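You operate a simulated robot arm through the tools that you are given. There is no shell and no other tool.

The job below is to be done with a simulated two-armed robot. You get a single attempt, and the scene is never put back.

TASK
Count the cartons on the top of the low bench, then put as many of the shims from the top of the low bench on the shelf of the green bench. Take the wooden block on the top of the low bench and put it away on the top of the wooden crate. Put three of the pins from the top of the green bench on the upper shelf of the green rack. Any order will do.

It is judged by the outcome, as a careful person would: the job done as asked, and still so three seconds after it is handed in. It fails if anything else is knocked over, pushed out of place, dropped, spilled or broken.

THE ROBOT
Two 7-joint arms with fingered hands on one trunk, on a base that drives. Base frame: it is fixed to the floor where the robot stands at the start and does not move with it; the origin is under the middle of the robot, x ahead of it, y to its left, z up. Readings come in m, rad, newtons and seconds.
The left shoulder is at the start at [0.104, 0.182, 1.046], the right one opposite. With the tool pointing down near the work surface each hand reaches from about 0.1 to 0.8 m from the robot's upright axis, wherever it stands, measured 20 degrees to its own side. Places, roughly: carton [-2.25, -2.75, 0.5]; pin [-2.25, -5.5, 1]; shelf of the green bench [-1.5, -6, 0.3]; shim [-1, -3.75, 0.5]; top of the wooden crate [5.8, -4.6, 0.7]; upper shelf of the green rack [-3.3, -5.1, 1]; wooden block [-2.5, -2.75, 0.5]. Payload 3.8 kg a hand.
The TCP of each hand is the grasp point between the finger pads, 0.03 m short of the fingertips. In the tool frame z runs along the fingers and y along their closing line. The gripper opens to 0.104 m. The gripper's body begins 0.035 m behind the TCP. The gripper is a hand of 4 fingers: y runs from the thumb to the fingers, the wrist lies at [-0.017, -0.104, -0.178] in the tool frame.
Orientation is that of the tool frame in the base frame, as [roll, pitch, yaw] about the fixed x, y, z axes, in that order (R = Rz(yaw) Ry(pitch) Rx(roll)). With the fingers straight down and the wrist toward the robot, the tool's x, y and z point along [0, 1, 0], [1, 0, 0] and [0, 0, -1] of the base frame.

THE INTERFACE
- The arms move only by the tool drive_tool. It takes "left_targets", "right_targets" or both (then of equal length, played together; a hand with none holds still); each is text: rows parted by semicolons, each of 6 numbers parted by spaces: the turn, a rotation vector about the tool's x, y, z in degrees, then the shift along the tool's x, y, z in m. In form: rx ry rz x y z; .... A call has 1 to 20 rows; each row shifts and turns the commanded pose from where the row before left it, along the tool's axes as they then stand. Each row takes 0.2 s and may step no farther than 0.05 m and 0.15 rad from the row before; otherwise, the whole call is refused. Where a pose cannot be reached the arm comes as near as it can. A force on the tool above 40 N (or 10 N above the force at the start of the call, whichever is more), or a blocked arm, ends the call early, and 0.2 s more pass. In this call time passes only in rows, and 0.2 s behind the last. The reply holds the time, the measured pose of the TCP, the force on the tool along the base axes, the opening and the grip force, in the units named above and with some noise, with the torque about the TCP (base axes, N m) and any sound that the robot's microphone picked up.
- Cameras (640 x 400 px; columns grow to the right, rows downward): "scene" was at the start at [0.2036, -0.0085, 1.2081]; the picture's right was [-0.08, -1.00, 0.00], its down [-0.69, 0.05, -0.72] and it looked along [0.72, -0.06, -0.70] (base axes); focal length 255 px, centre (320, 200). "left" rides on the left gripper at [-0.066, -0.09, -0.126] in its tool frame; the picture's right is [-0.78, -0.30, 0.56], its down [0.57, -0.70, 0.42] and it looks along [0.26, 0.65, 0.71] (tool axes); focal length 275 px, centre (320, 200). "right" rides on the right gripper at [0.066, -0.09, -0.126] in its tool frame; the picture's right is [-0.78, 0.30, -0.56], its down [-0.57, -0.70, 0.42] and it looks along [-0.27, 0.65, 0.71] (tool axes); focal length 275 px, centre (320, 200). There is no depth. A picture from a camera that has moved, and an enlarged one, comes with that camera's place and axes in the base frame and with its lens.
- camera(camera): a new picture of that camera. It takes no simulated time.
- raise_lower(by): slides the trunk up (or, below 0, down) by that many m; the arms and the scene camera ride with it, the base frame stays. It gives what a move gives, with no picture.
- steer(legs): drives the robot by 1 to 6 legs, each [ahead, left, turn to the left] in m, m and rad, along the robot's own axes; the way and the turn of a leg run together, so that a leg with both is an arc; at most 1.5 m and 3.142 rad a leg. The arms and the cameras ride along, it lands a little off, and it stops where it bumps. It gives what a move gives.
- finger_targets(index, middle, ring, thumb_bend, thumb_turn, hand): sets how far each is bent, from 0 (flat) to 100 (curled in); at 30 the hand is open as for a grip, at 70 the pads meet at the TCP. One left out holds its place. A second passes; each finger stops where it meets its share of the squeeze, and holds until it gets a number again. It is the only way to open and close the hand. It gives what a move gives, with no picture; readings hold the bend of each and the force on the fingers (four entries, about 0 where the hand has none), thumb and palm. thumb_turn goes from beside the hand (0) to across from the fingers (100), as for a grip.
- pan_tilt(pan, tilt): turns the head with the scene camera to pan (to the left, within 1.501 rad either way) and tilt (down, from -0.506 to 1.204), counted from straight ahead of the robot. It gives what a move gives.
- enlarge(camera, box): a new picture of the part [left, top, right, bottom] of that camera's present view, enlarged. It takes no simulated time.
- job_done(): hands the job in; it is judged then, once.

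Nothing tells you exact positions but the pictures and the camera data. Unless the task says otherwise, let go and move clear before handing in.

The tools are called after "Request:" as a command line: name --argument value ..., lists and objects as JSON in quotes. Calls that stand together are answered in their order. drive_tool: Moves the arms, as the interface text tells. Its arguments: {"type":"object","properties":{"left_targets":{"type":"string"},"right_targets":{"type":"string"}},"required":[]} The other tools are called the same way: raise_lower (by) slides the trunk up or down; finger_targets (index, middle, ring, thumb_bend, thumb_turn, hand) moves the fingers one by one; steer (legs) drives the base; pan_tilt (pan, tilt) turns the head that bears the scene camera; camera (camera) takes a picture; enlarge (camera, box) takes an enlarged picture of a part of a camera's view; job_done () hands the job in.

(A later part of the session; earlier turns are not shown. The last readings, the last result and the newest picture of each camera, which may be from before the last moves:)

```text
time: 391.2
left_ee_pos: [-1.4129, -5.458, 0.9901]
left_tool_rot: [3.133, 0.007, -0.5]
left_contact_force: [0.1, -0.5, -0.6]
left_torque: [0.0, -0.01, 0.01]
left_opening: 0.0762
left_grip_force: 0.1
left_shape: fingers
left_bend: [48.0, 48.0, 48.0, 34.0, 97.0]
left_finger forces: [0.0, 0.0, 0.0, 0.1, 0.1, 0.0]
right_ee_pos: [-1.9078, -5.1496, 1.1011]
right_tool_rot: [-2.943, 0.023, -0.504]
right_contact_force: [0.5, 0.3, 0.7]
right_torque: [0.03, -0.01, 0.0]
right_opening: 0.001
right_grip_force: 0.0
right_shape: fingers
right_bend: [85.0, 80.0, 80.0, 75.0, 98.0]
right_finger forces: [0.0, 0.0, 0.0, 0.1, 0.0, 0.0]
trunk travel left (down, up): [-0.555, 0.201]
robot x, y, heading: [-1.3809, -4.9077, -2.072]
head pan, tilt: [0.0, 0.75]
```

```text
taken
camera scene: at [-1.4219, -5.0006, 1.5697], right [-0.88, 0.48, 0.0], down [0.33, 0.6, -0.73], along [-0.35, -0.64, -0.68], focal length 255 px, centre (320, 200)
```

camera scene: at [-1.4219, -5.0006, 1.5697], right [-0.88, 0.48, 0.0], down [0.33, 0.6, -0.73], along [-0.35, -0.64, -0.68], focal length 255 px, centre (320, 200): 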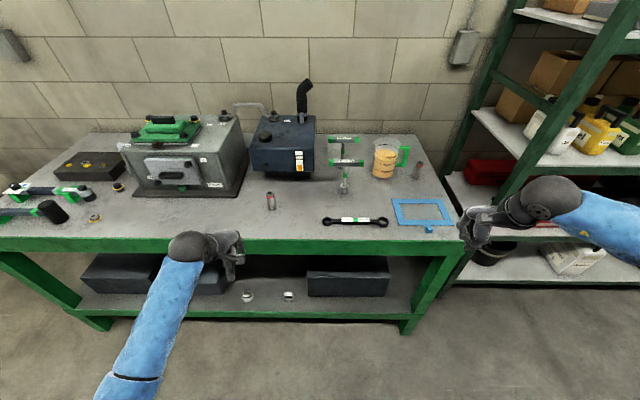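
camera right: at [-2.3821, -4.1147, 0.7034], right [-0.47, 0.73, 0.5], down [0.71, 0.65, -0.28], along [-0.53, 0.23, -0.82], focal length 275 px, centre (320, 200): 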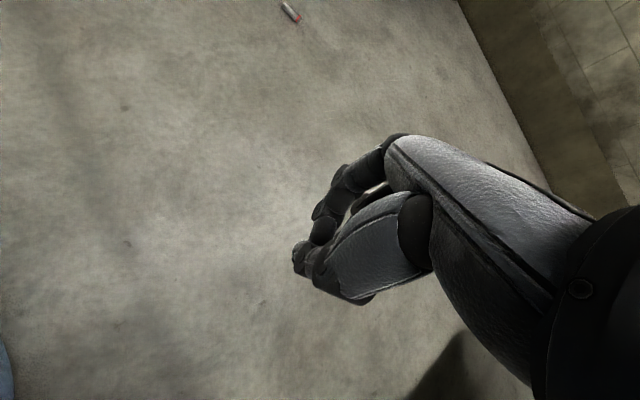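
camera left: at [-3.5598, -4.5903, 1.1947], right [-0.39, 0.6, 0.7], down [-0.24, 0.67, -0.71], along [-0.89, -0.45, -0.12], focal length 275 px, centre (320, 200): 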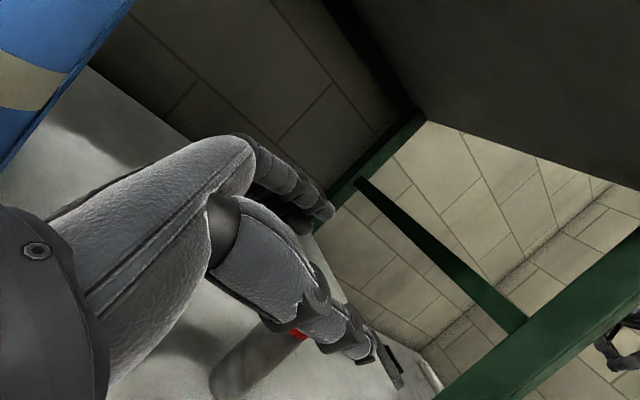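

The third pin (B) stands alone near the bench front. I raise the left hand above it, lower the trunk a little, and drive in.

Request:
drive_tool --left_targets "0 0 0 0 0 -0.04; 0 0 0 0 0 -0.04; 0 0 0 0 0 -0.04"

Request:
raise_lower --by -0.06

Request:
steer --legs '[[0.18, 0, 0]]'

Request:
camera --camera "left"

Request:
enlarge --camera "scene" --box '[180, 150, 380, 280]'

```text
time: 392.1
left_ee_pos: [-1.4119, -5.4591, 1.1119]
left_tool_rot: [3.133, 0.004, -0.499]
left_contact_force: [0.4, -0.2, 0.2]
left_torque: [0.0, -0.01, -0.04]
left_opening: 0.0761
left_grip_force: 0.1
left_shape: fingers
left_bend: [48.0, 48.0, 48.0, 34.0, 97.0]
left_finger forces: [0.1, 0.0, 0.1, 0.0, 0.1, 0.0]
right_ee_pos: [-1.9101, -5.1493, 1.1011]
right_tool_rot: [-2.943, 0.019, -0.503]
right_contact_force: [-0.2, 1.1, -0.3]
right_torque: [-0.04, 0.0, 0.01]
right_opening: 0.0012
right_grip_force: 0.2
right_shape: fingers
right_bend: [85.0, 80.0, 80.0, 75.0, 98.0]
right_finger forces: [0.1, 0.0, 0.0, 0.1, 0.0, 0.0]
trunk travel left (down, up): [-0.555, 0.201]
robot x, y, heading: [-1.3775, -4.9108, -2.073]
head pan, tilt: [0.0, 0.75]
```

```text
time: 393.1
left_ee_pos: [-1.4119, -5.4575, 1.0513]
left_tool_rot: [3.132, 0.007, -0.498]
left_contact_force: [0.8, -0.5, 0.1]
left_torque: [-0.01, 0.02, 0.0]
left_opening: 0.0762
left_grip_force: 0.0
left_shape: fingers
left_bend: [48.0, 48.0, 48.0, 34.0, 97.0]
left_finger forces: [0.1, 0.0, 0.0, 0.1, 0.0, 0.0]
right_ee_pos: [-1.9089, -5.1499, 1.0425]
right_tool_rot: [-2.945, 0.017, -0.505]
right_contact_force: [0.4, -0.4, 0.5]
right_torque: [0.0, 0.01, 0.0]
right_opening: 0.0008
right_grip_force: 0.0
right_shape: fingers
right_bend: [85.0, 80.0, 80.0, 75.0, 98.0]
right_finger forces: [0.1, 0.0, 0.1, 0.1, 0.0, 0.1]
trunk travel left (down, up): [-0.495, 0.261]
robot x, y, heading: [-1.3781, -4.9083, -2.075]
head pan, tilt: [0.0, 0.75]
```

```text
time: 394.6
left_ee_pos: [-1.5013, -5.6194, 1.051]
left_tool_rot: [3.134, 0.007, -0.499]
left_contact_force: [0.0, -0.8, -0.9]
left_torque: [0.02, 0.0, 0.0]
left_opening: 0.0766
left_grip_force: 0.1
left_shape: fingers
left_bend: [48.0, 48.0, 48.0, 34.0, 97.0]
left_finger forces: [0.0, 0.1, 0.1, 0.1, 0.1, 0.1]
right_ee_pos: [-1.9957, -5.3099, 1.0402]
right_tool_rot: [-2.943, 0.018, -0.505]
right_contact_force: [-0.2, 0.3, 0.0]
right_torque: [0.01, -0.02, 0.0]
right_opening: 0.0011
right_grip_force: 0.1
right_shape: fingers
right_bend: [85.0, 80.0, 80.0, 75.0, 98.0]
right_finger forces: [0.1, 0.1, 0.1, 0.1, 0.0, 0.1]
trunk travel left (down, up): [-0.495, 0.261]
robot x, y, heading: [-1.4649, -5.0716, -2.074]
head pan, tilt: [0.0, 0.75]
```

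```text
taken
camera left: at [-1.5158, -5.5079, 1.1763], right [-0.54, 0.63, -0.55], down [0.83, 0.34, -0.43], along [-0.08, -0.7, -0.71], focal length 275 px, centre (320, 200)
```

left: 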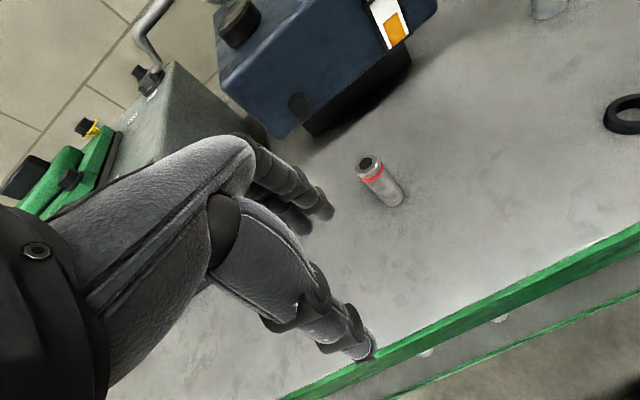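

```text
3.08 times, centred on (280, 215) of scene
camera zoom: at [-1.5137, -5.1674, 1.5094], right [-0.88, 0.48, 0.0], down [0.33, 0.6, -0.73], along [-0.35, -0.64, -0.68], focal length 784 px, centre (443, 154)
```

zoom: 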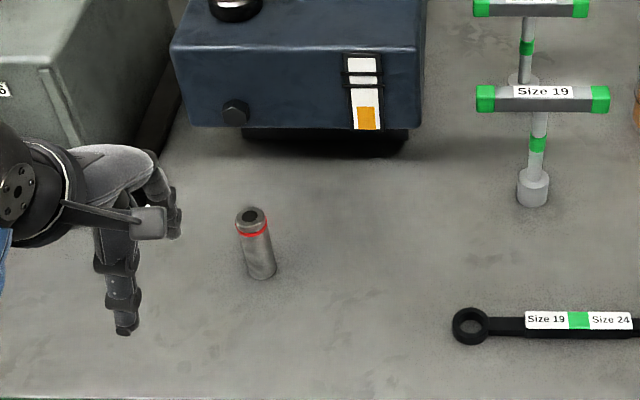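

Request:
drive_tool --left_targets "0 0 0 -0.026 0.03 0; 0 0 0 -0.026 0.03 0; 0 0 0 0 0.033 0"

Request:
camera --camera "left"

```text
time: 395.4
left_ee_pos: [-1.5919, -5.6746, 1.0523]
left_tool_rot: [3.136, 0.006, -0.499]
left_contact_force: [0.3, -0.9, 0.1]
left_torque: [0.04, -0.01, 0.0]
left_opening: 0.0766
left_grip_force: 0.1
left_shape: fingers
left_bend: [48.0, 48.0, 48.0, 34.0, 97.0]
left_finger forces: [0.1, 0.1, 0.0, 0.0, 0.1, 0.0]
right_ee_pos: [-1.9956, -5.3102, 1.0412]
right_tool_rot: [-2.941, 0.018, -0.503]
right_contact_force: [0.0, 0.0, 0.0]
right_torque: [0.05, -0.01, -0.01]
right_opening: 0.001
right_grip_force: 0.1
right_shape: fingers
right_bend: [85.0, 80.0, 80.0, 75.0, 98.0]
right_finger forces: [0.0, 0.1, 0.0, 0.0, 0.1, 0.0]
trunk travel left (down, up): [-0.495, 0.261]
robot x, y, heading: [-1.4688, -5.0721, -2.073]
head pan, tilt: [0.0, 0.75]
```

```text
taken
camera left: at [-1.6054, -5.5633, 1.1775], right [-0.54, 0.63, -0.55], down [0.83, 0.34, -0.43], along [-0.08, -0.7, -0.71], focal length 275 px, centre (320, 200)
```

left: 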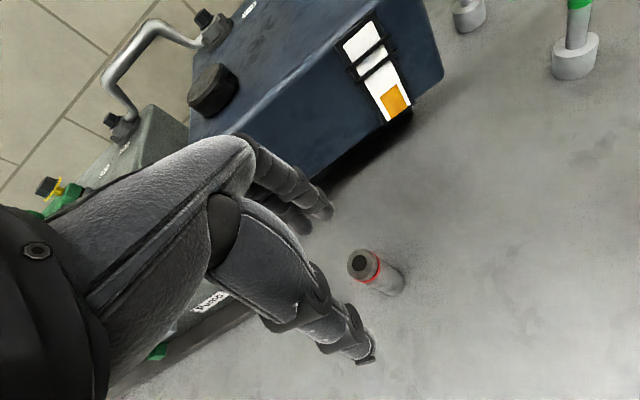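

Request:
drive_tool --left_targets "0 0 0 -0.002 0.0115 0; 0 0 0 0 0 0.03; 0 0 0 0 0 0.03; 0 0 0 0 0 0.03; 0 0 0 0 0 0.017"

Request:
camera --camera "left"

Request:
enlarge --camera "scene" --box '[180, 150, 380, 280]'

```text
time: 396.6
left_ee_pos: [-1.5992, -5.6834, 0.9451]
left_tool_rot: [3.134, 0.006, -0.499]
left_contact_force: [0.2, 0.1, 0.3]
left_torque: [0.0, 0.03, -0.02]
left_opening: 0.0764
left_grip_force: 0.1
left_shape: fingers
left_bend: [48.0, 48.0, 48.0, 34.0, 97.0]
left_finger forces: [0.1, 0.1, 0.0, 0.0, 0.0, 0.1]
right_ee_pos: [-1.9954, -5.31, 1.0421]
right_tool_rot: [-2.943, 0.019, -0.505]
right_contact_force: [-0.9, -0.4, 0.1]
right_torque: [-0.01, -0.05, 0.03]
right_opening: 0.0011
right_grip_force: 0.1
right_shape: fingers
right_bend: [85.0, 80.0, 80.0, 75.0, 98.0]
right_finger forces: [0.1, 0.0, 0.0, 0.0, 0.0, 0.0]
trunk travel left (down, up): [-0.495, 0.261]
robot x, y, heading: [-1.4664, -5.0717, -2.07]
head pan, tilt: [0.0, 0.75]
```

```text
taken
camera left: at [-1.6136, -5.573, 1.07], right [-0.54, 0.63, -0.55], down [0.83, 0.34, -0.43], along [-0.08, -0.7, -0.71], focal length 275 px, centre (320, 200)
```

left: 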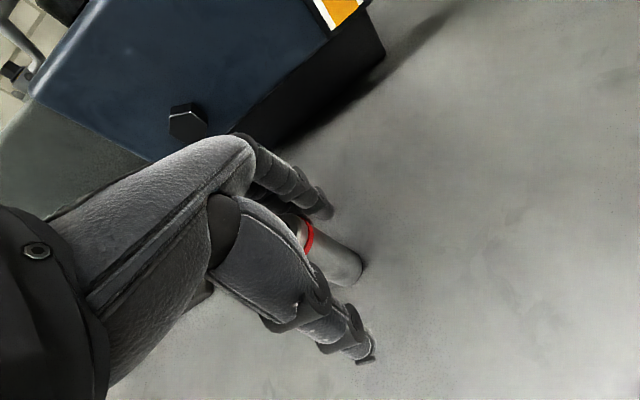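

```text
3.08 times, centred on (280, 215) of scene
camera zoom: at [-1.513, -5.166, 1.5095], right [-0.88, 0.48, 0.0], down [0.33, 0.6, -0.73], along [-0.35, -0.64, -0.68], focal length 784 px, centre (443, 154)
```

zoom: 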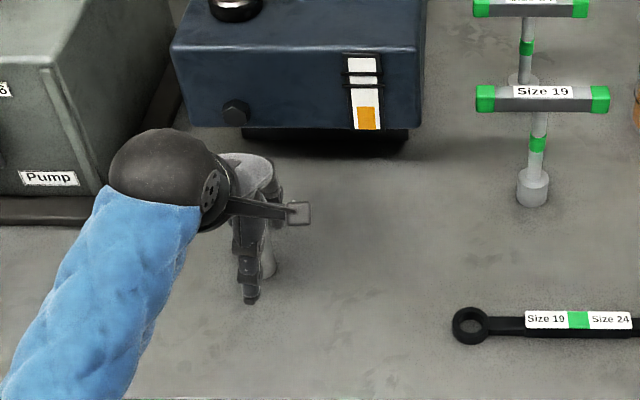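

Pin B is straddled, centred. I close and lift it carefully.

Request:
finger_targets --hand "left" --index 78 --middle 78 --ring 78 --thumb_bend 78

Request:
drive_tool --left_targets "0 0 0 0 0 -0.015; 0 0 0 0 0 -0.03; 0 0 0 0 0 -0.03"

Request:
camera --camera "left"

Request:
camera --camera "scene"

```text
time: 397.6
left_ee_pos: [-1.6005, -5.6847, 0.9455]
left_tool_rot: [3.136, 0.007, -0.499]
left_contact_force: [-0.1, -0.9, 0.0]
left_torque: [-0.01, 0.0, 0.0]
left_opening: 0.0167
left_grip_force: 20.1
left_shape: fingers
left_bend: [75.0, 73.0, 78.0, 63.0, 93.0]
left_finger forces: [8.8, 12.3, 0.0, 0.0, 20.6, 0.0]
right_ee_pos: [-1.9963, -5.3093, 1.0404]
right_tool_rot: [-2.944, 0.018, -0.505]
right_contact_force: [0.1, 0.2, 0.1]
right_torque: [-0.01, -0.02, -0.01]
right_opening: 0.0009
right_grip_force: 0.1
right_shape: fingers
right_bend: [85.0, 80.0, 80.0, 75.0, 98.0]
right_finger forces: [0.0, 0.0, 0.0, 0.1, 0.0, 0.1]
trunk travel left (down, up): [-0.495, 0.261]
robot x, y, heading: [-1.4673, -5.0729, -2.072]
head pan, tilt: [0.0, 0.75]
```

```text
time: 398.4
left_ee_pos: [-1.5994, -5.6849, 1.0202]
left_tool_rot: [3.134, 0.006, -0.499]
left_contact_force: [-0.3, -0.3, -2.5]
left_torque: [-0.05, 0.02, -0.02]
left_opening: 0.0164
left_grip_force: 21.3
left_shape: fingers
left_bend: [75.0, 73.0, 78.0, 63.0, 93.0]
left_finger forces: [8.9, 12.4, 0.0, 0.0, 20.7, 0.1]
right_ee_pos: [-1.9962, -5.3091, 1.0421]
right_tool_rot: [-2.941, 0.017, -0.505]
right_contact_force: [0.4, 0.2, -0.5]
right_torque: [0.02, -0.04, 0.01]
right_opening: 0.0008
right_grip_force: 0.0
right_shape: fingers
right_bend: [85.0, 80.0, 80.0, 75.0, 98.0]
right_finger forces: [0.1, 0.0, 0.0, 0.0, 0.0, 0.1]
trunk travel left (down, up): [-0.495, 0.261]
robot x, y, heading: [-1.4682, -5.0759, -2.07]
head pan, tilt: [0.0, 0.75]
```

```text
taken
camera left: at [-1.6134, -5.5736, 1.1458], right [-0.54, 0.63, -0.55], down [0.84, 0.34, -0.43], along [-0.08, -0.7, -0.71], focal length 275 px, centre (320, 200)
```

left: 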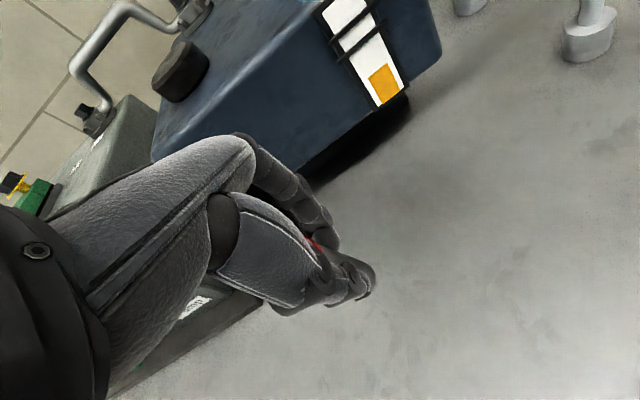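

```text
taken
camera scene: at [-1.5131, -5.1662, 1.5095], right [-0.88, 0.48, 0.0], down [0.33, 0.6, -0.73], along [-0.35, -0.64, -0.68], focal length 255 px, centre (320, 200)
```

scene: 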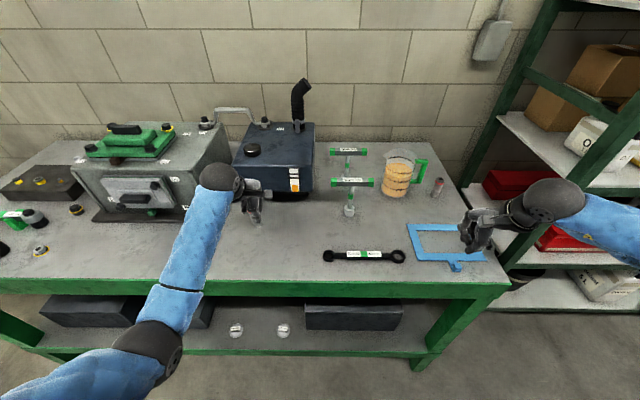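

Pin B is lifted. I retract, back off, raise, and slide right to the gap between the green can and the grease bottle on the upper shelf.

Request:
drive_tool --left_targets "0 0 0 0 -0.01 -0.03; 0 0 0 0 -0.03 -0.02; 0 0 0 0 -0.03 0"

Request:
steer --legs '[[-0.28, 0, 0]]'

Request:
raise_lower --by 0.12

Request:
steer --legs '[[0, -1.45, 0]]'

Request:
camera --camera "scene"

Request:
camera --camera "left"

```text
time: 399.2
left_ee_pos: [-1.5648, -5.6217, 1.0697]
left_tool_rot: [3.133, 0.008, -0.499]
left_contact_force: [0.4, 0.0, -2.5]
left_torque: [0.0, -0.03, 0.0]
left_opening: 0.0164
left_grip_force: 21.0
left_shape: fingers
left_bend: [75.0, 73.0, 78.0, 63.0, 93.0]
left_finger forces: [9.2, 12.4, 0.0, 0.1, 20.6, 0.0]
right_ee_pos: [-1.9961, -5.31, 1.0425]
right_tool_rot: [-2.945, 0.019, -0.504]
right_contact_force: [0.7, 0.2, -0.2]
right_torque: [-0.03, 0.02, 0.01]
right_opening: 0.0008
right_grip_force: 0.1
right_shape: fingers
right_bend: [85.0, 80.0, 80.0, 75.0, 98.0]
right_finger forces: [0.0, 0.0, 0.0, 0.0, 0.0, 0.0]
trunk travel left (down, up): [-0.495, 0.261]
robot x, y, heading: [-1.4674, -5.0682, -2.072]
head pan, tilt: [0.0, 0.75]
```

```text
time: 401.1
left_ee_pos: [-1.433, -5.3802, 1.0697]
left_tool_rot: [3.131, 0.007, -0.5]
left_contact_force: [-1.2, 0.5, -1.6]
left_torque: [-0.05, 0.02, 0.0]
left_opening: 0.0164
left_grip_force: 20.6
left_shape: fingers
left_bend: [75.0, 73.0, 78.0, 63.0, 93.0]
left_finger forces: [9.2, 12.4, 0.0, 0.1, 20.6, 0.0]
right_ee_pos: [-1.8628, -5.0647, 1.0419]
right_tool_rot: [-2.944, 0.018, -0.506]
right_contact_force: [0.8, 0.6, -0.2]
right_torque: [-0.01, -0.03, -0.03]
right_opening: 0.0008
right_grip_force: 0.0
right_shape: fingers
right_bend: [85.0, 80.0, 80.0, 75.0, 98.0]
right_finger forces: [0.0, 0.0, 0.0, 0.0, 0.0, 0.0]
trunk travel left (down, up): [-0.495, 0.261]
robot x, y, heading: [-1.3317, -4.83, -2.074]
head pan, tilt: [0.0, 0.75]
```

```text
time: 402.6
left_ee_pos: [-1.4329, -5.3785, 1.1886]
left_tool_rot: [3.135, 0.005, -0.501]
left_contact_force: [-0.1, 0.0, -2.5]
left_torque: [-0.01, 0.02, -0.02]
left_opening: 0.0163
left_grip_force: 21.3
left_shape: fingers
left_bend: [75.0, 73.0, 78.0, 63.0, 93.0]
left_finger forces: [9.2, 12.4, 0.0, 0.1, 20.5, 0.0]
right_ee_pos: [-1.8648, -5.0661, 1.1616]
right_tool_rot: [-2.943, 0.02, -0.506]
right_contact_force: [0.0, 0.0, 0.2]
right_torque: [-0.03, 0.01, 0.02]
right_opening: 0.001
right_grip_force: 0.2
right_shape: fingers
right_bend: [85.0, 80.0, 80.0, 75.0, 98.0]
right_finger forces: [0.0, 0.0, 0.0, 0.0, 0.0, 0.1]
trunk travel left (down, up): [-0.615, 0.141]
robot x, y, heading: [-1.3304, -4.8286, -2.072]
head pan, tilt: [0.0, 0.75]
```

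```text
time: 409.8
left_ee_pos: [-2.7003, -4.6727, 1.1888]
left_tool_rot: [3.135, 0.005, -0.515]
left_contact_force: [0.3, -0.1, -2.0]
left_torque: [-0.03, 0.04, 0.0]
left_opening: 0.0163
left_grip_force: 20.4
left_shape: fingers
left_bend: [75.0, 73.0, 78.0, 63.0, 93.0]
left_finger forces: [9.4, 12.5, 0.1, 0.0, 20.4, 0.1]
right_ee_pos: [-3.1278, -4.3548, 1.1618]
right_tool_rot: [-2.943, 0.018, -0.519]
right_contact_force: [0.1, -0.5, -0.1]
right_torque: [0.01, -0.01, -0.02]
right_opening: 0.001
right_grip_force: 0.1
right_shape: fingers
right_bend: [85.0, 80.0, 80.0, 75.0, 98.0]
right_finger forces: [0.1, 0.0, 0.1, 0.0, 0.1, 0.0]
trunk travel left (down, up): [-0.615, 0.141]
robot x, y, heading: [-2.5926, -4.1253, -2.086]
head pan, tilt: [0.0, 0.75]
```

```text
taken
camera scene: at [-2.6369, -4.2097, 1.6298], right [-0.87, 0.49, 0.0], down [0.34, 0.59, -0.73], along [-0.36, -0.64, -0.68], focal length 255 px, centre (320, 200)
```

scene: 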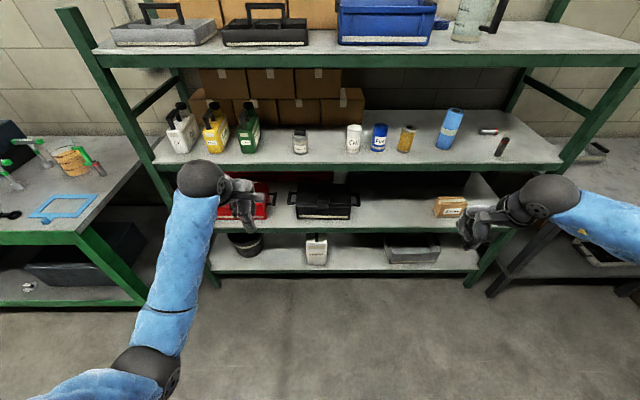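

```text
taken
camera left: at [-2.7133, -4.5622, 1.3145], right [-0.53, 0.64, -0.55], down [0.84, 0.33, -0.43], along [-0.09, -0.7, -0.71], focal length 275 px, centre (320, 200)
```

left: 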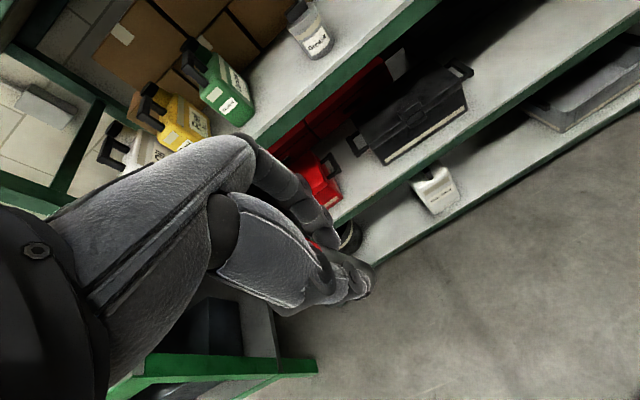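

Both earlier pins are still in place on the shelf at right. The gap between the green can and the grease bottle is straight ahead; I drive in at safe height.

Request:
steer --legs '[[0.43, 0.024, 0]]'

Request:
camera --camera "left"

Request:
camera --camera "scene"

```text
time: 412.4
left_ee_pos: [-2.8911, -5.0618, 1.188]
left_tool_rot: [3.134, 0.004, -0.51]
left_contact_force: [1.3, 0.0, -2.8]
left_torque: [-0.07, 0.01, 0.01]
left_opening: 0.0164
left_grip_force: 20.9
left_shape: fingers
left_bend: [75.0, 73.0, 78.0, 63.0, 93.0]
left_finger forces: [9.3, 12.6, 0.0, 0.1, 20.5, 0.1]
right_ee_pos: [-3.3174, -4.7441, 1.1615]
right_tool_rot: [-2.945, 0.018, -0.513]
right_contact_force: [0.0, -0.7, 0.8]
right_torque: [-0.01, 0.0, 0.0]
right_opening: 0.0011
right_grip_force: 0.1
right_shape: fingers
right_bend: [85.0, 80.0, 80.0, 75.0, 98.0]
right_finger forces: [0.0, 0.0, 0.0, 0.1, 0.1, 0.0]
trunk travel left (down, up): [-0.615, 0.141]
robot x, y, heading: [-2.7876, -4.5125, -2.08]
head pan, tilt: [0.0, 0.75]
```

```text
taken
camera left: at [-2.9032, -4.9504, 1.3143], right [-0.54, 0.64, -0.55], down [0.84, 0.33, -0.43], along [-0.09, -0.7, -0.71], focal length 275 px, centre (320, 200)
```

left: 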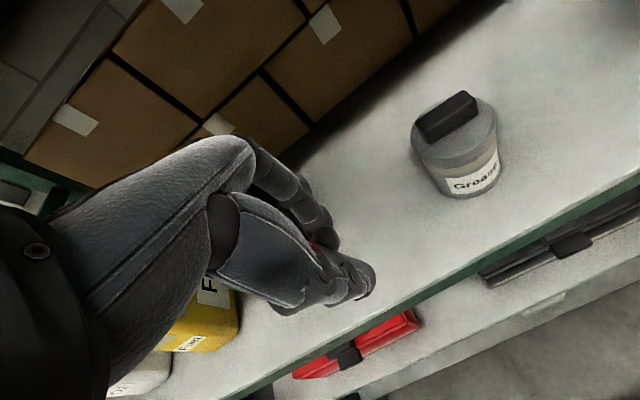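

```text
taken
camera scene: at [-2.8281, -4.5979, 1.6298], right [-0.87, 0.49, 0.0], down [0.33, 0.59, -0.73], along [-0.36, -0.64, -0.68], focal length 255 px, centre (320, 200)
```

scene: 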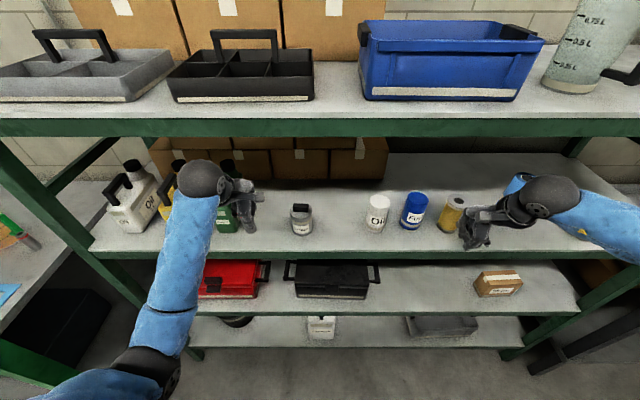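

I extend the left arm (not the base, to keep the parked right hand away from the cans) another 7–8 cm over the shelf.

Request:
drive_tool --left_targets "0 0 0 -0.001 0.025 0; 0 0 0 -0.001 0.025 0; 0 0 0 0 0.026 0"

Request:
camera --camera "left"

Request:
enlarge --camera "scene" --box '[150, 140, 350, 270]'

```text
time: 413.2
left_ee_pos: [-2.9282, -5.1236, 1.1889]
left_tool_rot: [3.135, 0.005, -0.511]
left_contact_force: [0.0, -0.1, -2.9]
left_torque: [-0.03, 0.02, 0.0]
left_opening: 0.0161
left_grip_force: 20.6
left_shape: fingers
left_bend: [75.0, 73.0, 78.0, 63.0, 93.0]
left_finger forces: [9.5, 12.6, 0.1, 0.0, 20.4, 0.1]
right_ee_pos: [-3.3166, -4.7418, 1.1627]
right_tool_rot: [-2.946, 0.02, -0.516]
right_contact_force: [-0.4, 0.1, 0.5]
right_torque: [-0.02, -0.02, 0.0]
right_opening: 0.001
right_grip_force: 0.0
right_shape: fingers
right_bend: [85.0, 80.0, 80.0, 75.0, 98.0]
right_finger forces: [0.0, 0.1, 0.0, 0.1, 0.1, 0.0]
trunk travel left (down, up): [-0.615, 0.141]
robot x, y, heading: [-2.7868, -4.5105, -2.087]
head pan, tilt: [0.0, 0.75]
```

```text
taken
camera left: at [-2.9412, -5.0129, 1.3147], right [-0.54, 0.64, -0.55], down [0.84, 0.33, -0.43], along [-0.09, -0.7, -0.71], focal length 275 px, centre (320, 200)
```

left: 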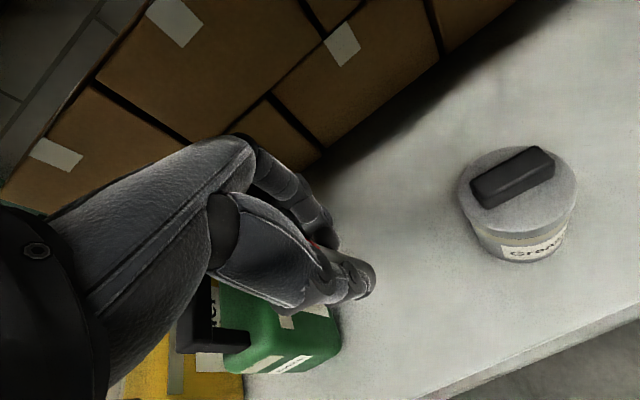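

```text
3.08 times, centred on (250, 205) of scene
camera zoom: at [-2.826, -4.5947, 1.63], right [-0.87, 0.49, 0.0], down [0.33, 0.59, -0.73], along [-0.36, -0.64, -0.68], focal length 784 px, centre (535, 185)
```

zoom: 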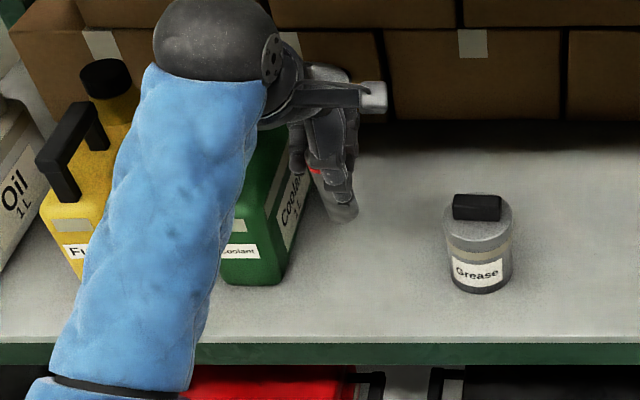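

The pin is centred in the gap. I lower carefully in small steps, watching the force.

Request:
drive_tool --left_targets "0 0 0 -0.005 0 0.02; 0 0 0 0 0 0.03; 0 0 0 0 0 0.025"

Request:
drive_tool --left_targets "0 0 0 0 0 0.008"

Request:
camera --camera "left"

```text
time: 414.0
left_ee_pos: [-2.9366, -5.1267, 1.1141]
left_tool_rot: [3.134, 0.006, -0.511]
left_contact_force: [0.6, 0.3, -3.2]
left_torque: [0.0, 0.02, -0.02]
left_opening: 0.016
left_grip_force: 21.4
left_shape: fingers
left_bend: [75.0, 73.0, 78.0, 63.0, 93.0]
left_finger forces: [9.6, 12.5, 0.1, 0.1, 20.2, 0.1]
right_ee_pos: [-3.3183, -4.7438, 1.1628]
right_tool_rot: [-2.94, 0.019, -0.513]
right_contact_force: [0.0, -0.1, -0.5]
right_torque: [0.02, -0.02, 0.0]
right_opening: 0.0012
right_grip_force: 0.1
right_shape: fingers
right_bend: [85.0, 80.0, 80.0, 75.0, 98.0]
right_finger forces: [0.1, 0.0, 0.0, 0.1, 0.0, 0.0]
trunk travel left (down, up): [-0.615, 0.141]
robot x, y, heading: [-2.7845, -4.5122, -2.084]
head pan, tilt: [0.0, 0.75]
```

```text
time: 414.4
left_ee_pos: [-2.9365, -5.1249, 1.1057]
left_tool_rot: [3.134, 0.004, -0.509]
left_contact_force: [0.4, 1.0, -2.0]
left_torque: [-0.02, 0.01, 0.01]
left_opening: 0.0161
left_grip_force: 21.0
left_shape: fingers
left_bend: [75.0, 73.0, 78.0, 63.0, 93.0]
left_finger forces: [9.6, 12.5, 0.0, 0.0, 20.3, 0.0]
right_ee_pos: [-3.3168, -4.7446, 1.1629]
right_tool_rot: [-2.944, 0.022, -0.514]
right_contact_force: [0.4, 0.5, 0.3]
right_torque: [0.03, 0.01, -0.01]
right_opening: 0.0009
right_grip_force: 0.1
right_shape: fingers
right_bend: [85.0, 80.0, 80.0, 75.0, 98.0]
right_finger forces: [0.0, 0.1, 0.1, 0.0, 0.0, 0.0]
trunk travel left (down, up): [-0.615, 0.141]
robot x, y, heading: [-2.7869, -4.5153, -2.087]
head pan, tilt: [0.0, 0.75]
```

```text
taken
camera left: at [-2.9482, -5.0139, 1.2312], right [-0.54, 0.64, -0.55], down [0.84, 0.33, -0.43], along [-0.09, -0.7, -0.71], focal length 275 px, centre (320, 200)
```

left: 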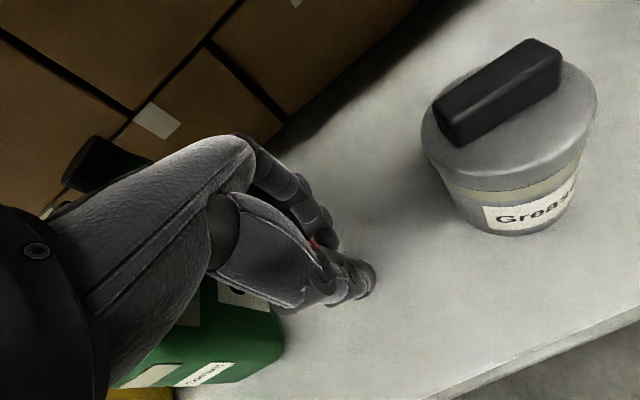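

Request:
drive_tool --left_targets "0 0 0 0 0 0.005; 0 0 0 0 0 0.004"

Request:
drive_tool --left_targets "0 0 0 0 0 0.004"

```text
time: 415.0
left_ee_pos: [-2.9373, -5.1251, 1.1014]
left_tool_rot: [3.123, 0.008, -0.511]
left_contact_force: [-3.2, -3.1, 16.6]
left_torque: [0.14, -0.05, 0.01]
left_opening: 0.0159
left_grip_force: 24.1
left_shape: fingers
left_bend: [76.0, 74.0, 78.0, 64.0, 93.0]
left_finger forces: [11.3, 16.4, 0.0, 0.0, 20.3, 0.0]
right_ee_pos: [-3.3167, -4.7423, 1.1617]
right_tool_rot: [-2.944, 0.019, -0.515]
right_contact_force: [0.9, 0.5, -0.1]
right_torque: [0.01, -0.03, 0.01]
right_opening: 0.001
right_grip_force: 0.1
right_shape: fingers
right_bend: [85.0, 80.0, 80.0, 75.0, 98.0]
right_finger forces: [0.1, 0.0, 0.0, 0.0, 0.1, 0.0]
trunk travel left (down, up): [-0.615, 0.141]
robot x, y, heading: [-2.7849, -4.5172, -2.082]
head pan, tilt: [0.0, 0.75]
```

```text
time: 415.4
left_ee_pos: [-2.9366, -5.1247, 1.0979]
left_tool_rot: [3.124, 0.007, -0.511]
left_contact_force: [-7.4, -4.2, 21.5]
left_torque: [0.11, 0.09, 0.04]
left_opening: 0.0133
left_grip_force: 24.2
left_shape: fingers
left_bend: [77.0, 74.0, 78.0, 66.0, 92.0]
left_finger forces: [12.3, 15.6, 0.1, 0.0, 20.9, 0.0]
right_ee_pos: [-3.3191, -4.7422, 1.1605]
right_tool_rot: [-2.944, 0.019, -0.515]
right_contact_force: [0.5, -0.2, -0.4]
right_torque: [0.03, 0.02, -0.03]
right_opening: 0.0013
right_grip_force: 0.0
right_shape: fingers
right_bend: [85.0, 80.0, 80.0, 75.0, 98.0]
right_finger forces: [0.0, 0.0, 0.0, 0.0, 0.0, 0.1]
trunk travel left (down, up): [-0.615, 0.141]
robot x, y, heading: [-2.787, -4.5117, -2.083]
head pan, tilt: [0.0, 0.75]
```

The pin touches the shelf (about 20 N). I relieve the pressure slightly, then open gently.

Request:
drive_tool --left_targets "0 0 0 0 0 -0.004"

Request:
finger_targets --hand "left" --index 68 --middle 66 --ring 70 --thumb_bend 57

Request:
camera --camera "left"

Request:
enlarge --camera "scene" --box '[150, 140, 350, 270]'

```text
time: 415.8
left_ee_pos: [-2.934, -5.1243, 1.0983]
left_tool_rot: [3.137, 0.007, -0.509]
left_contact_force: [-4.5, -2.8, 12.6]
left_torque: [0.04, 0.07, 0.05]
left_opening: 0.0133
left_grip_force: 22.9
left_shape: fingers
left_bend: [77.0, 74.0, 78.0, 66.0, 92.0]
left_finger forces: [11.5, 14.1, 0.0, 0.1, 20.4, 0.0]
right_ee_pos: [-3.3169, -4.7425, 1.1621]
right_tool_rot: [-2.943, 0.017, -0.516]
right_contact_force: [0.6, 0.2, -0.3]
right_torque: [-0.03, 0.0, 0.02]
right_opening: 0.001
right_grip_force: 0.1
right_shape: fingers
right_bend: [85.0, 80.0, 80.0, 75.0, 98.0]
right_finger forces: [0.1, 0.1, 0.0, 0.1, 0.0, 0.1]
trunk travel left (down, up): [-0.615, 0.141]
robot x, y, heading: [-2.7862, -4.5084, -2.083]
head pan, tilt: [0.0, 0.75]
```

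```text
time: 416.8
left_ee_pos: [-2.9344, -5.1259, 1.0977]
left_tool_rot: [3.135, 0.006, -0.51]
left_contact_force: [0.0, -0.5, -0.2]
left_torque: [0.0, 0.0, 0.01]
left_opening: 0.0234
left_grip_force: 0.1
left_shape: fingers
left_bend: [68.0, 66.0, 70.0, 56.0, 97.0]
left_finger forces: [0.0, 0.0, 0.0, 0.0, 0.5, 0.1]
right_ee_pos: [-3.3178, -4.7431, 1.1616]
right_tool_rot: [-2.942, 0.017, -0.514]
right_contact_force: [-0.4, -0.6, 0.0]
right_torque: [0.01, 0.03, 0.03]
right_opening: 0.001
right_grip_force: 0.0
right_shape: fingers
right_bend: [85.0, 80.0, 80.0, 75.0, 98.0]
right_finger forces: [0.0, 0.0, 0.0, 0.0, 0.0, 0.0]
trunk travel left (down, up): [-0.615, 0.141]
robot x, y, heading: [-2.7857, -4.5139, -2.087]
head pan, tilt: [0.0, 0.75]
```

```text
taken
camera left: at [-2.9472, -5.0134, 1.2236], right [-0.54, 0.64, -0.55], down [0.84, 0.33, -0.43], along [-0.09, -0.7, -0.71], focal length 275 px, centre (320, 200)
```

left: 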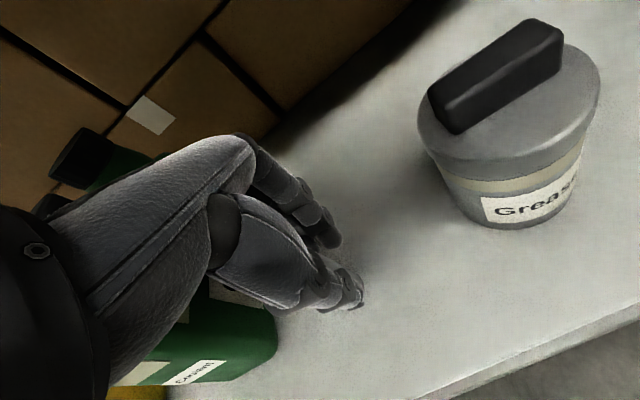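

```text
3.08 times, centred on (250, 205) of scene
camera zoom: at [-2.8279, -4.597, 1.6299], right [-0.87, 0.49, 0.0], down [0.33, 0.59, -0.73], along [-0.36, -0.64, -0.68], focal length 784 px, centre (535, 185)
```

zoom: 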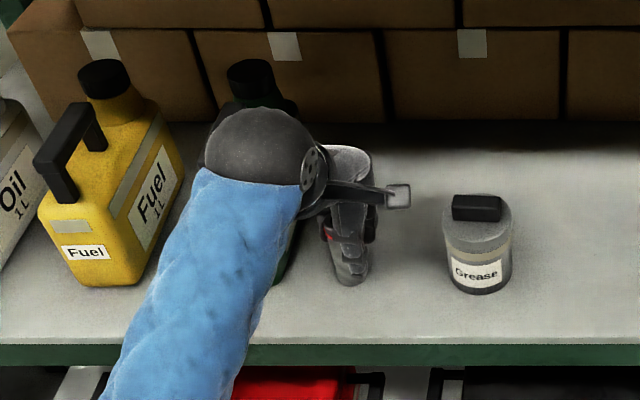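

Request:
enlarge --camera "scene" --box '[220, 180, 300, 240]'

Request:
enlarge --camera "left" --box '[240, 180, 420, 330]'

Request:
camera --camera "right"

```text
6.67 times, centred on (260, 210) of scene
camera zoom: at [-2.8279, -4.597, 1.6299], right [-0.87, 0.49, 0.0], down [0.33, 0.59, -0.73], along [-0.36, -0.64, -0.68], focal length 1699 px, centre (720, 133)
```

zoom: 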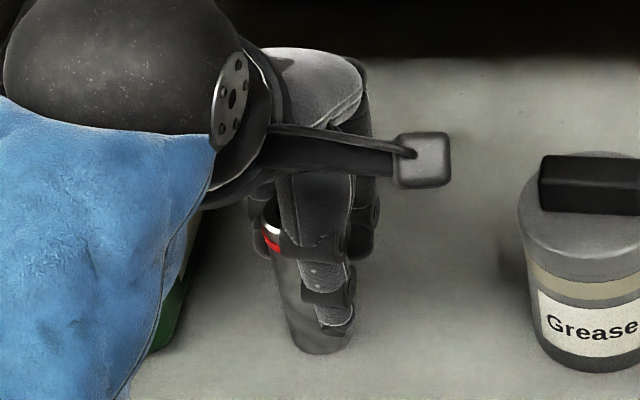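

```text
2.67 times, centred on (330, 255) of left
camera zoom: at [-2.9472, -5.0134, 1.2236], right [-0.54, 0.64, -0.55], down [0.84, 0.33, -0.43], along [-0.09, -0.7, -0.71], focal length 734 px, centre (293, 53)
```

zoom: 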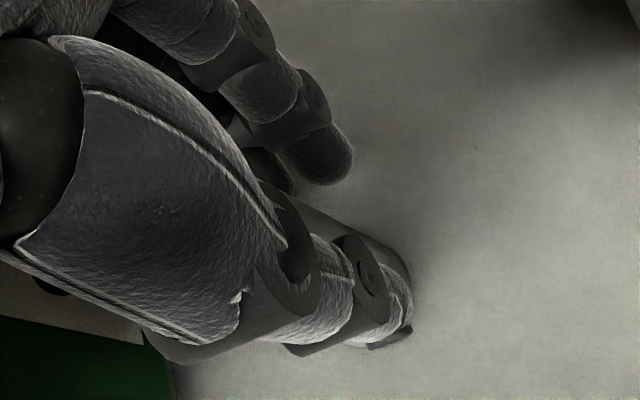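

```text
taken
camera right: at [-3.227, -4.7206, 1.3019], right [-0.86, 0.03, 0.5], down [-0.12, 0.96, -0.27], along [-0.49, -0.29, -0.82], focal length 275 px, centre (320, 200)
```

right: 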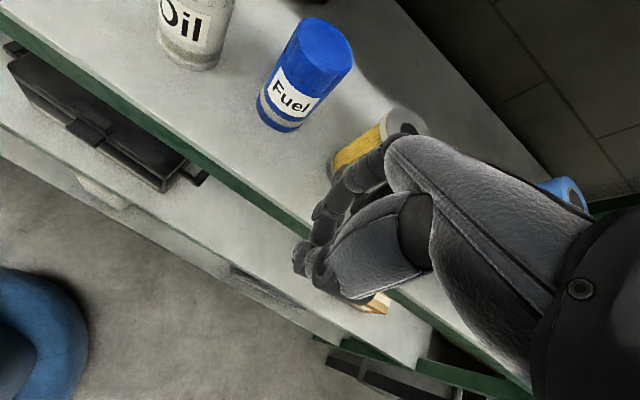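

The pin stands on the shelf, leaning slightly against the thumb. I open further in a small step and check.

Request:
finger_targets --hand "left" --index 60 --middle 58 --ring 60 --thumb_bend 50

Request:
enlarge --camera "scene" --box '[220, 180, 300, 240]'

Request:
enlarge --camera "left" --box '[240, 180, 420, 330]'

```text
time: 417.8
left_ee_pos: [-2.9344, -5.1251, 1.0972]
left_tool_rot: [3.135, 0.005, -0.51]
left_contact_force: [1.0, -0.5, -0.9]
left_torque: [-0.02, 0.0, -0.01]
left_opening: 0.0401
left_grip_force: 0.1
left_shape: fingers
left_bend: [60.0, 57.0, 60.0, 50.0, 97.0]
left_finger forces: [0.0, 0.0, 0.0, 0.1, 0.0, 0.0]
right_ee_pos: [-3.3172, -4.7439, 1.1619]
right_tool_rot: [-2.943, 0.019, -0.515]
right_contact_force: [0.6, 0.5, -0.6]
right_torque: [0.02, 0.0, 0.02]
right_opening: 0.0007
right_grip_force: 0.1
right_shape: fingers
right_bend: [85.0, 80.0, 80.0, 75.0, 98.0]
right_finger forces: [0.1, 0.0, 0.1, 0.1, 0.0, 0.0]
trunk travel left (down, up): [-0.615, 0.141]
robot x, y, heading: [-2.7839, -4.5128, -2.083]
head pan, tilt: [0.0, 0.75]
```

```text
6.67 times, centred on (260, 210) of scene
camera zoom: at [-2.8279, -4.5972, 1.6299], right [-0.87, 0.49, 0.0], down [0.33, 0.59, -0.73], along [-0.36, -0.64, -0.68], focal length 1699 px, centre (720, 133)
```

zoom: 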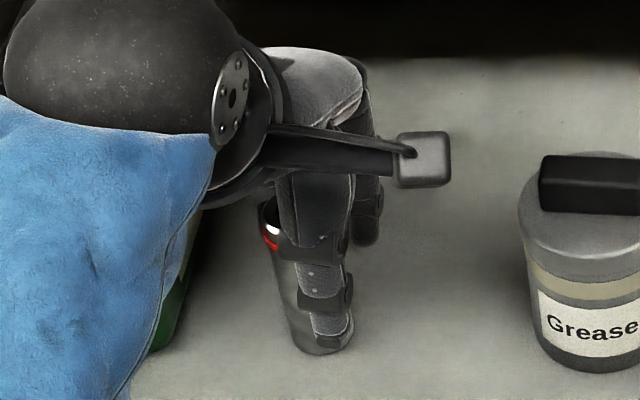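

```text
2.67 times, centred on (330, 255) of left
camera zoom: at [-2.9473, -5.0136, 1.2237], right [-0.54, 0.64, -0.55], down [0.84, 0.33, -0.43], along [-0.09, -0.7, -0.71], focal length 734 px, centre (293, 53)
```

zoom: 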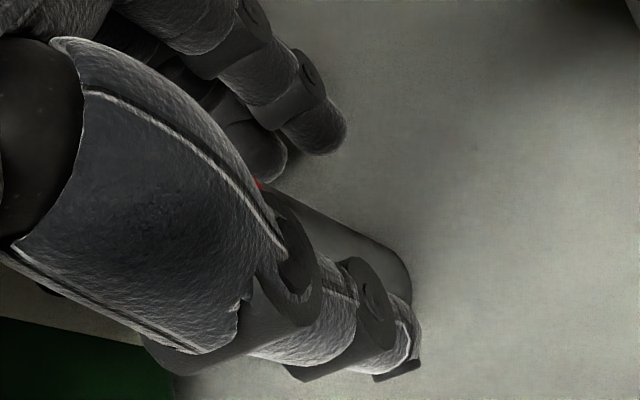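

The pin stands upright and free (no contact forces). I open wider and lift the hand straight up.

Request:
finger_targets --hand "left" --index 46 --middle 46 --ring 46 --thumb_bend 40

Request:
drive_tool --left_targets "0 0 0 0 0 -0.02; 0 0 0 0 0 -0.03; 0 0 0 0 0 -0.03; 0 0 0 0 0 -0.02"

Request:
enlarge --camera "scene" --box '[180, 150, 340, 260]'

Request:
camera --camera "left"

```text
time: 418.8
left_ee_pos: [-2.9351, -5.1239, 1.099]
left_tool_rot: [3.135, 0.005, -0.511]
left_contact_force: [0.6, -0.6, 0.1]
left_torque: [-0.04, -0.02, 0.04]
left_opening: 0.0711
left_grip_force: 0.0
left_shape: fingers
left_bend: [46.0, 46.0, 46.0, 40.0, 97.0]
left_finger forces: [0.1, 0.0, 0.1, 0.0, 0.0, 0.0]
right_ee_pos: [-3.3181, -4.743, 1.1614]
right_tool_rot: [-2.942, 0.019, -0.514]
right_contact_force: [0.1, -0.1, 0.4]
right_torque: [-0.04, -0.02, -0.03]
right_opening: 0.0008
right_grip_force: 0.0
right_shape: fingers
right_bend: [85.0, 80.0, 80.0, 75.0, 98.0]
right_finger forces: [0.0, 0.0, 0.0, 0.0, 0.1, 0.0]
trunk travel left (down, up): [-0.615, 0.141]
robot x, y, heading: [-2.7836, -4.5109, -2.087]
head pan, tilt: [0.0, 0.75]
```

```text
time: 419.8
left_ee_pos: [-2.9299, -5.1204, 1.1862]
left_tool_rot: [-3.128, 0.003, -0.51]
left_contact_force: [-0.2, 0.1, -0.2]
left_torque: [-0.02, -0.02, -0.03]
left_opening: 0.0712
left_grip_force: 0.0
left_shape: fingers
left_bend: [46.0, 46.0, 46.0, 40.0, 97.0]
left_finger forces: [0.0, 0.0, 0.0, 0.1, 0.1, 0.1]
right_ee_pos: [-3.3178, -4.7432, 1.1615]
right_tool_rot: [-2.941, 0.02, -0.514]
right_contact_force: [-0.5, -1.1, 0.2]
right_torque: [0.02, 0.03, 0.0]
right_opening: 0.0011
right_grip_force: 0.1
right_shape: fingers
right_bend: [85.0, 80.0, 80.0, 75.0, 98.0]
right_finger forces: [0.0, 0.1, 0.0, 0.1, 0.0, 0.0]
trunk travel left (down, up): [-0.615, 0.141]
robot x, y, heading: [-2.7867, -4.5108, -2.086]
head pan, tilt: [0.0, 0.75]
```

```text
3.64 times, centred on (260, 205) of scene
camera zoom: at [-2.8269, -4.5972, 1.6289], right [-0.87, 0.49, 0.0], down [0.33, 0.59, -0.73], along [-0.36, -0.64, -0.68], focal length 927 px, centre (538, 182)
```

zoom: 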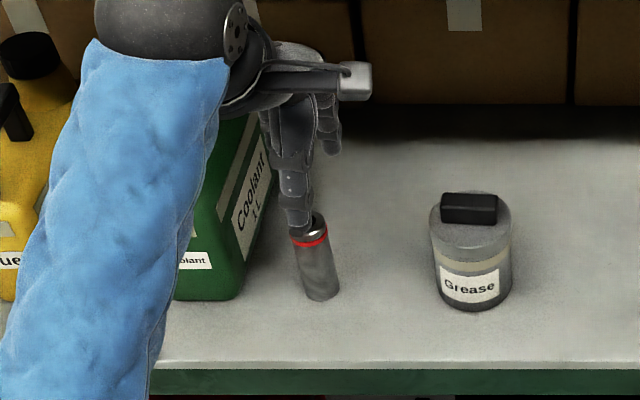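

```text
taken
camera left: at [-2.9447, -5.0109, 1.3129], right [-0.53, 0.65, -0.55], down [0.84, 0.34, -0.42], along [-0.08, -0.68, -0.72], focal length 275 px, centre (320, 200)
```

left: 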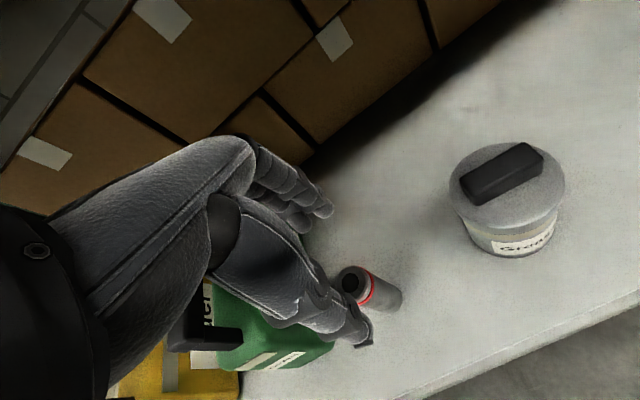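

All three pins are on the upper shelf. I raise a bit more, pull the hand back and back the robot off.

Request:
drive_tool --left_targets "0 0 0 0 0 -0.03; 0 0 0 0 -0.03 0; 0 0 0 0 -0.04 0; 0 0 0 0 -0.04 0"

Request:
steer --legs '[[-0.42, 0, 0]]'

Request:
camera --camera "scene"

Request:
enlarge --camera "scene" --box '[140, 80, 560, 260]'

```text
time: 420.8
left_ee_pos: [-2.8777, -5.0291, 1.2293]
left_tool_rot: [3.13, 0.007, -0.509]
left_contact_force: [0.1, -0.4, 0.6]
left_torque: [-0.01, 0.02, -0.01]
left_opening: 0.0711
left_grip_force: 0.0
left_shape: fingers
left_bend: [46.0, 46.0, 46.0, 40.0, 97.0]
left_finger forces: [0.0, 0.0, 0.0, 0.1, 0.1, 0.0]
right_ee_pos: [-3.3156, -4.7436, 1.1635]
right_tool_rot: [-2.945, 0.02, -0.515]
right_contact_force: [0.4, -0.4, -0.2]
right_torque: [-0.04, -0.02, -0.01]
right_opening: 0.0007
right_grip_force: 0.0
right_shape: fingers
right_bend: [85.0, 80.0, 80.0, 75.0, 98.0]
right_finger forces: [0.0, 0.0, 0.0, 0.0, 0.0, 0.0]
trunk travel left (down, up): [-0.615, 0.141]
robot x, y, heading: [-2.7829, -4.5136, -2.081]
head pan, tilt: [0.0, 0.75]
```

```text
time: 423.4
left_ee_pos: [-2.6729, -4.6638, 1.2285]
left_tool_rot: [3.133, 0.005, -0.508]
left_contact_force: [0.7, 0.2, 0.7]
left_torque: [0.0, -0.01, 0.0]
left_opening: 0.072
left_grip_force: 0.0
left_shape: fingers
left_bend: [46.0, 46.0, 46.0, 40.0, 97.0]
left_finger forces: [0.1, 0.1, 0.0, 0.0, 0.0, 0.0]
right_ee_pos: [-3.1127, -4.3797, 1.1624]
right_tool_rot: [-2.944, 0.019, -0.514]
right_contact_force: [0.5, 0.1, -0.2]
right_torque: [-0.03, 0.01, -0.04]
right_opening: 0.001
right_grip_force: 0.1
right_shape: fingers
right_bend: [85.0, 80.0, 80.0, 75.0, 98.0]
right_finger forces: [0.0, 0.1, 0.1, 0.0, 0.0, 0.0]
trunk travel left (down, up): [-0.615, 0.141]
robot x, y, heading: [-2.5791, -4.1467, -2.082]
head pan, tilt: [0.0, 0.75]
```

```text
taken
camera scene: at [-2.6225, -4.2319, 1.6299], right [-0.87, 0.49, 0.0], down [0.33, 0.59, -0.73], along [-0.36, -0.64, -0.68], focal length 255 px, centre (320, 200)
```

scene: 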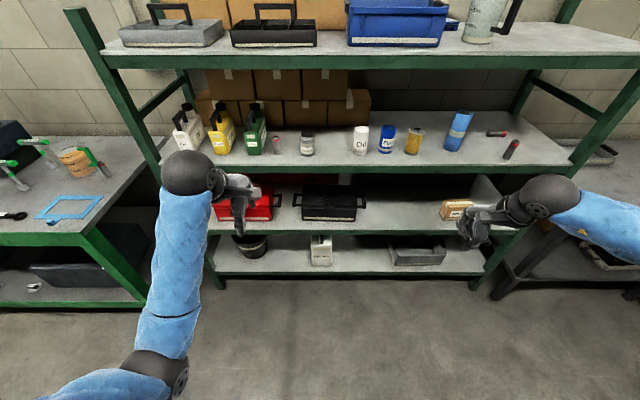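

```text
1.52 times, centred on (350, 170) of scene
camera zoom: at [-2.6225, -4.2319, 1.6299], right [-0.87, 0.49, 0.0], down [0.33, 0.59, -0.73], along [-0.36, -0.64, -0.68], focal length 388 px, centre (274, 246)
```

zoom: 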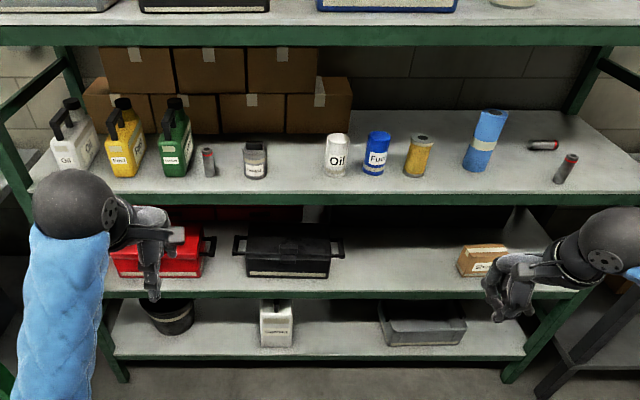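

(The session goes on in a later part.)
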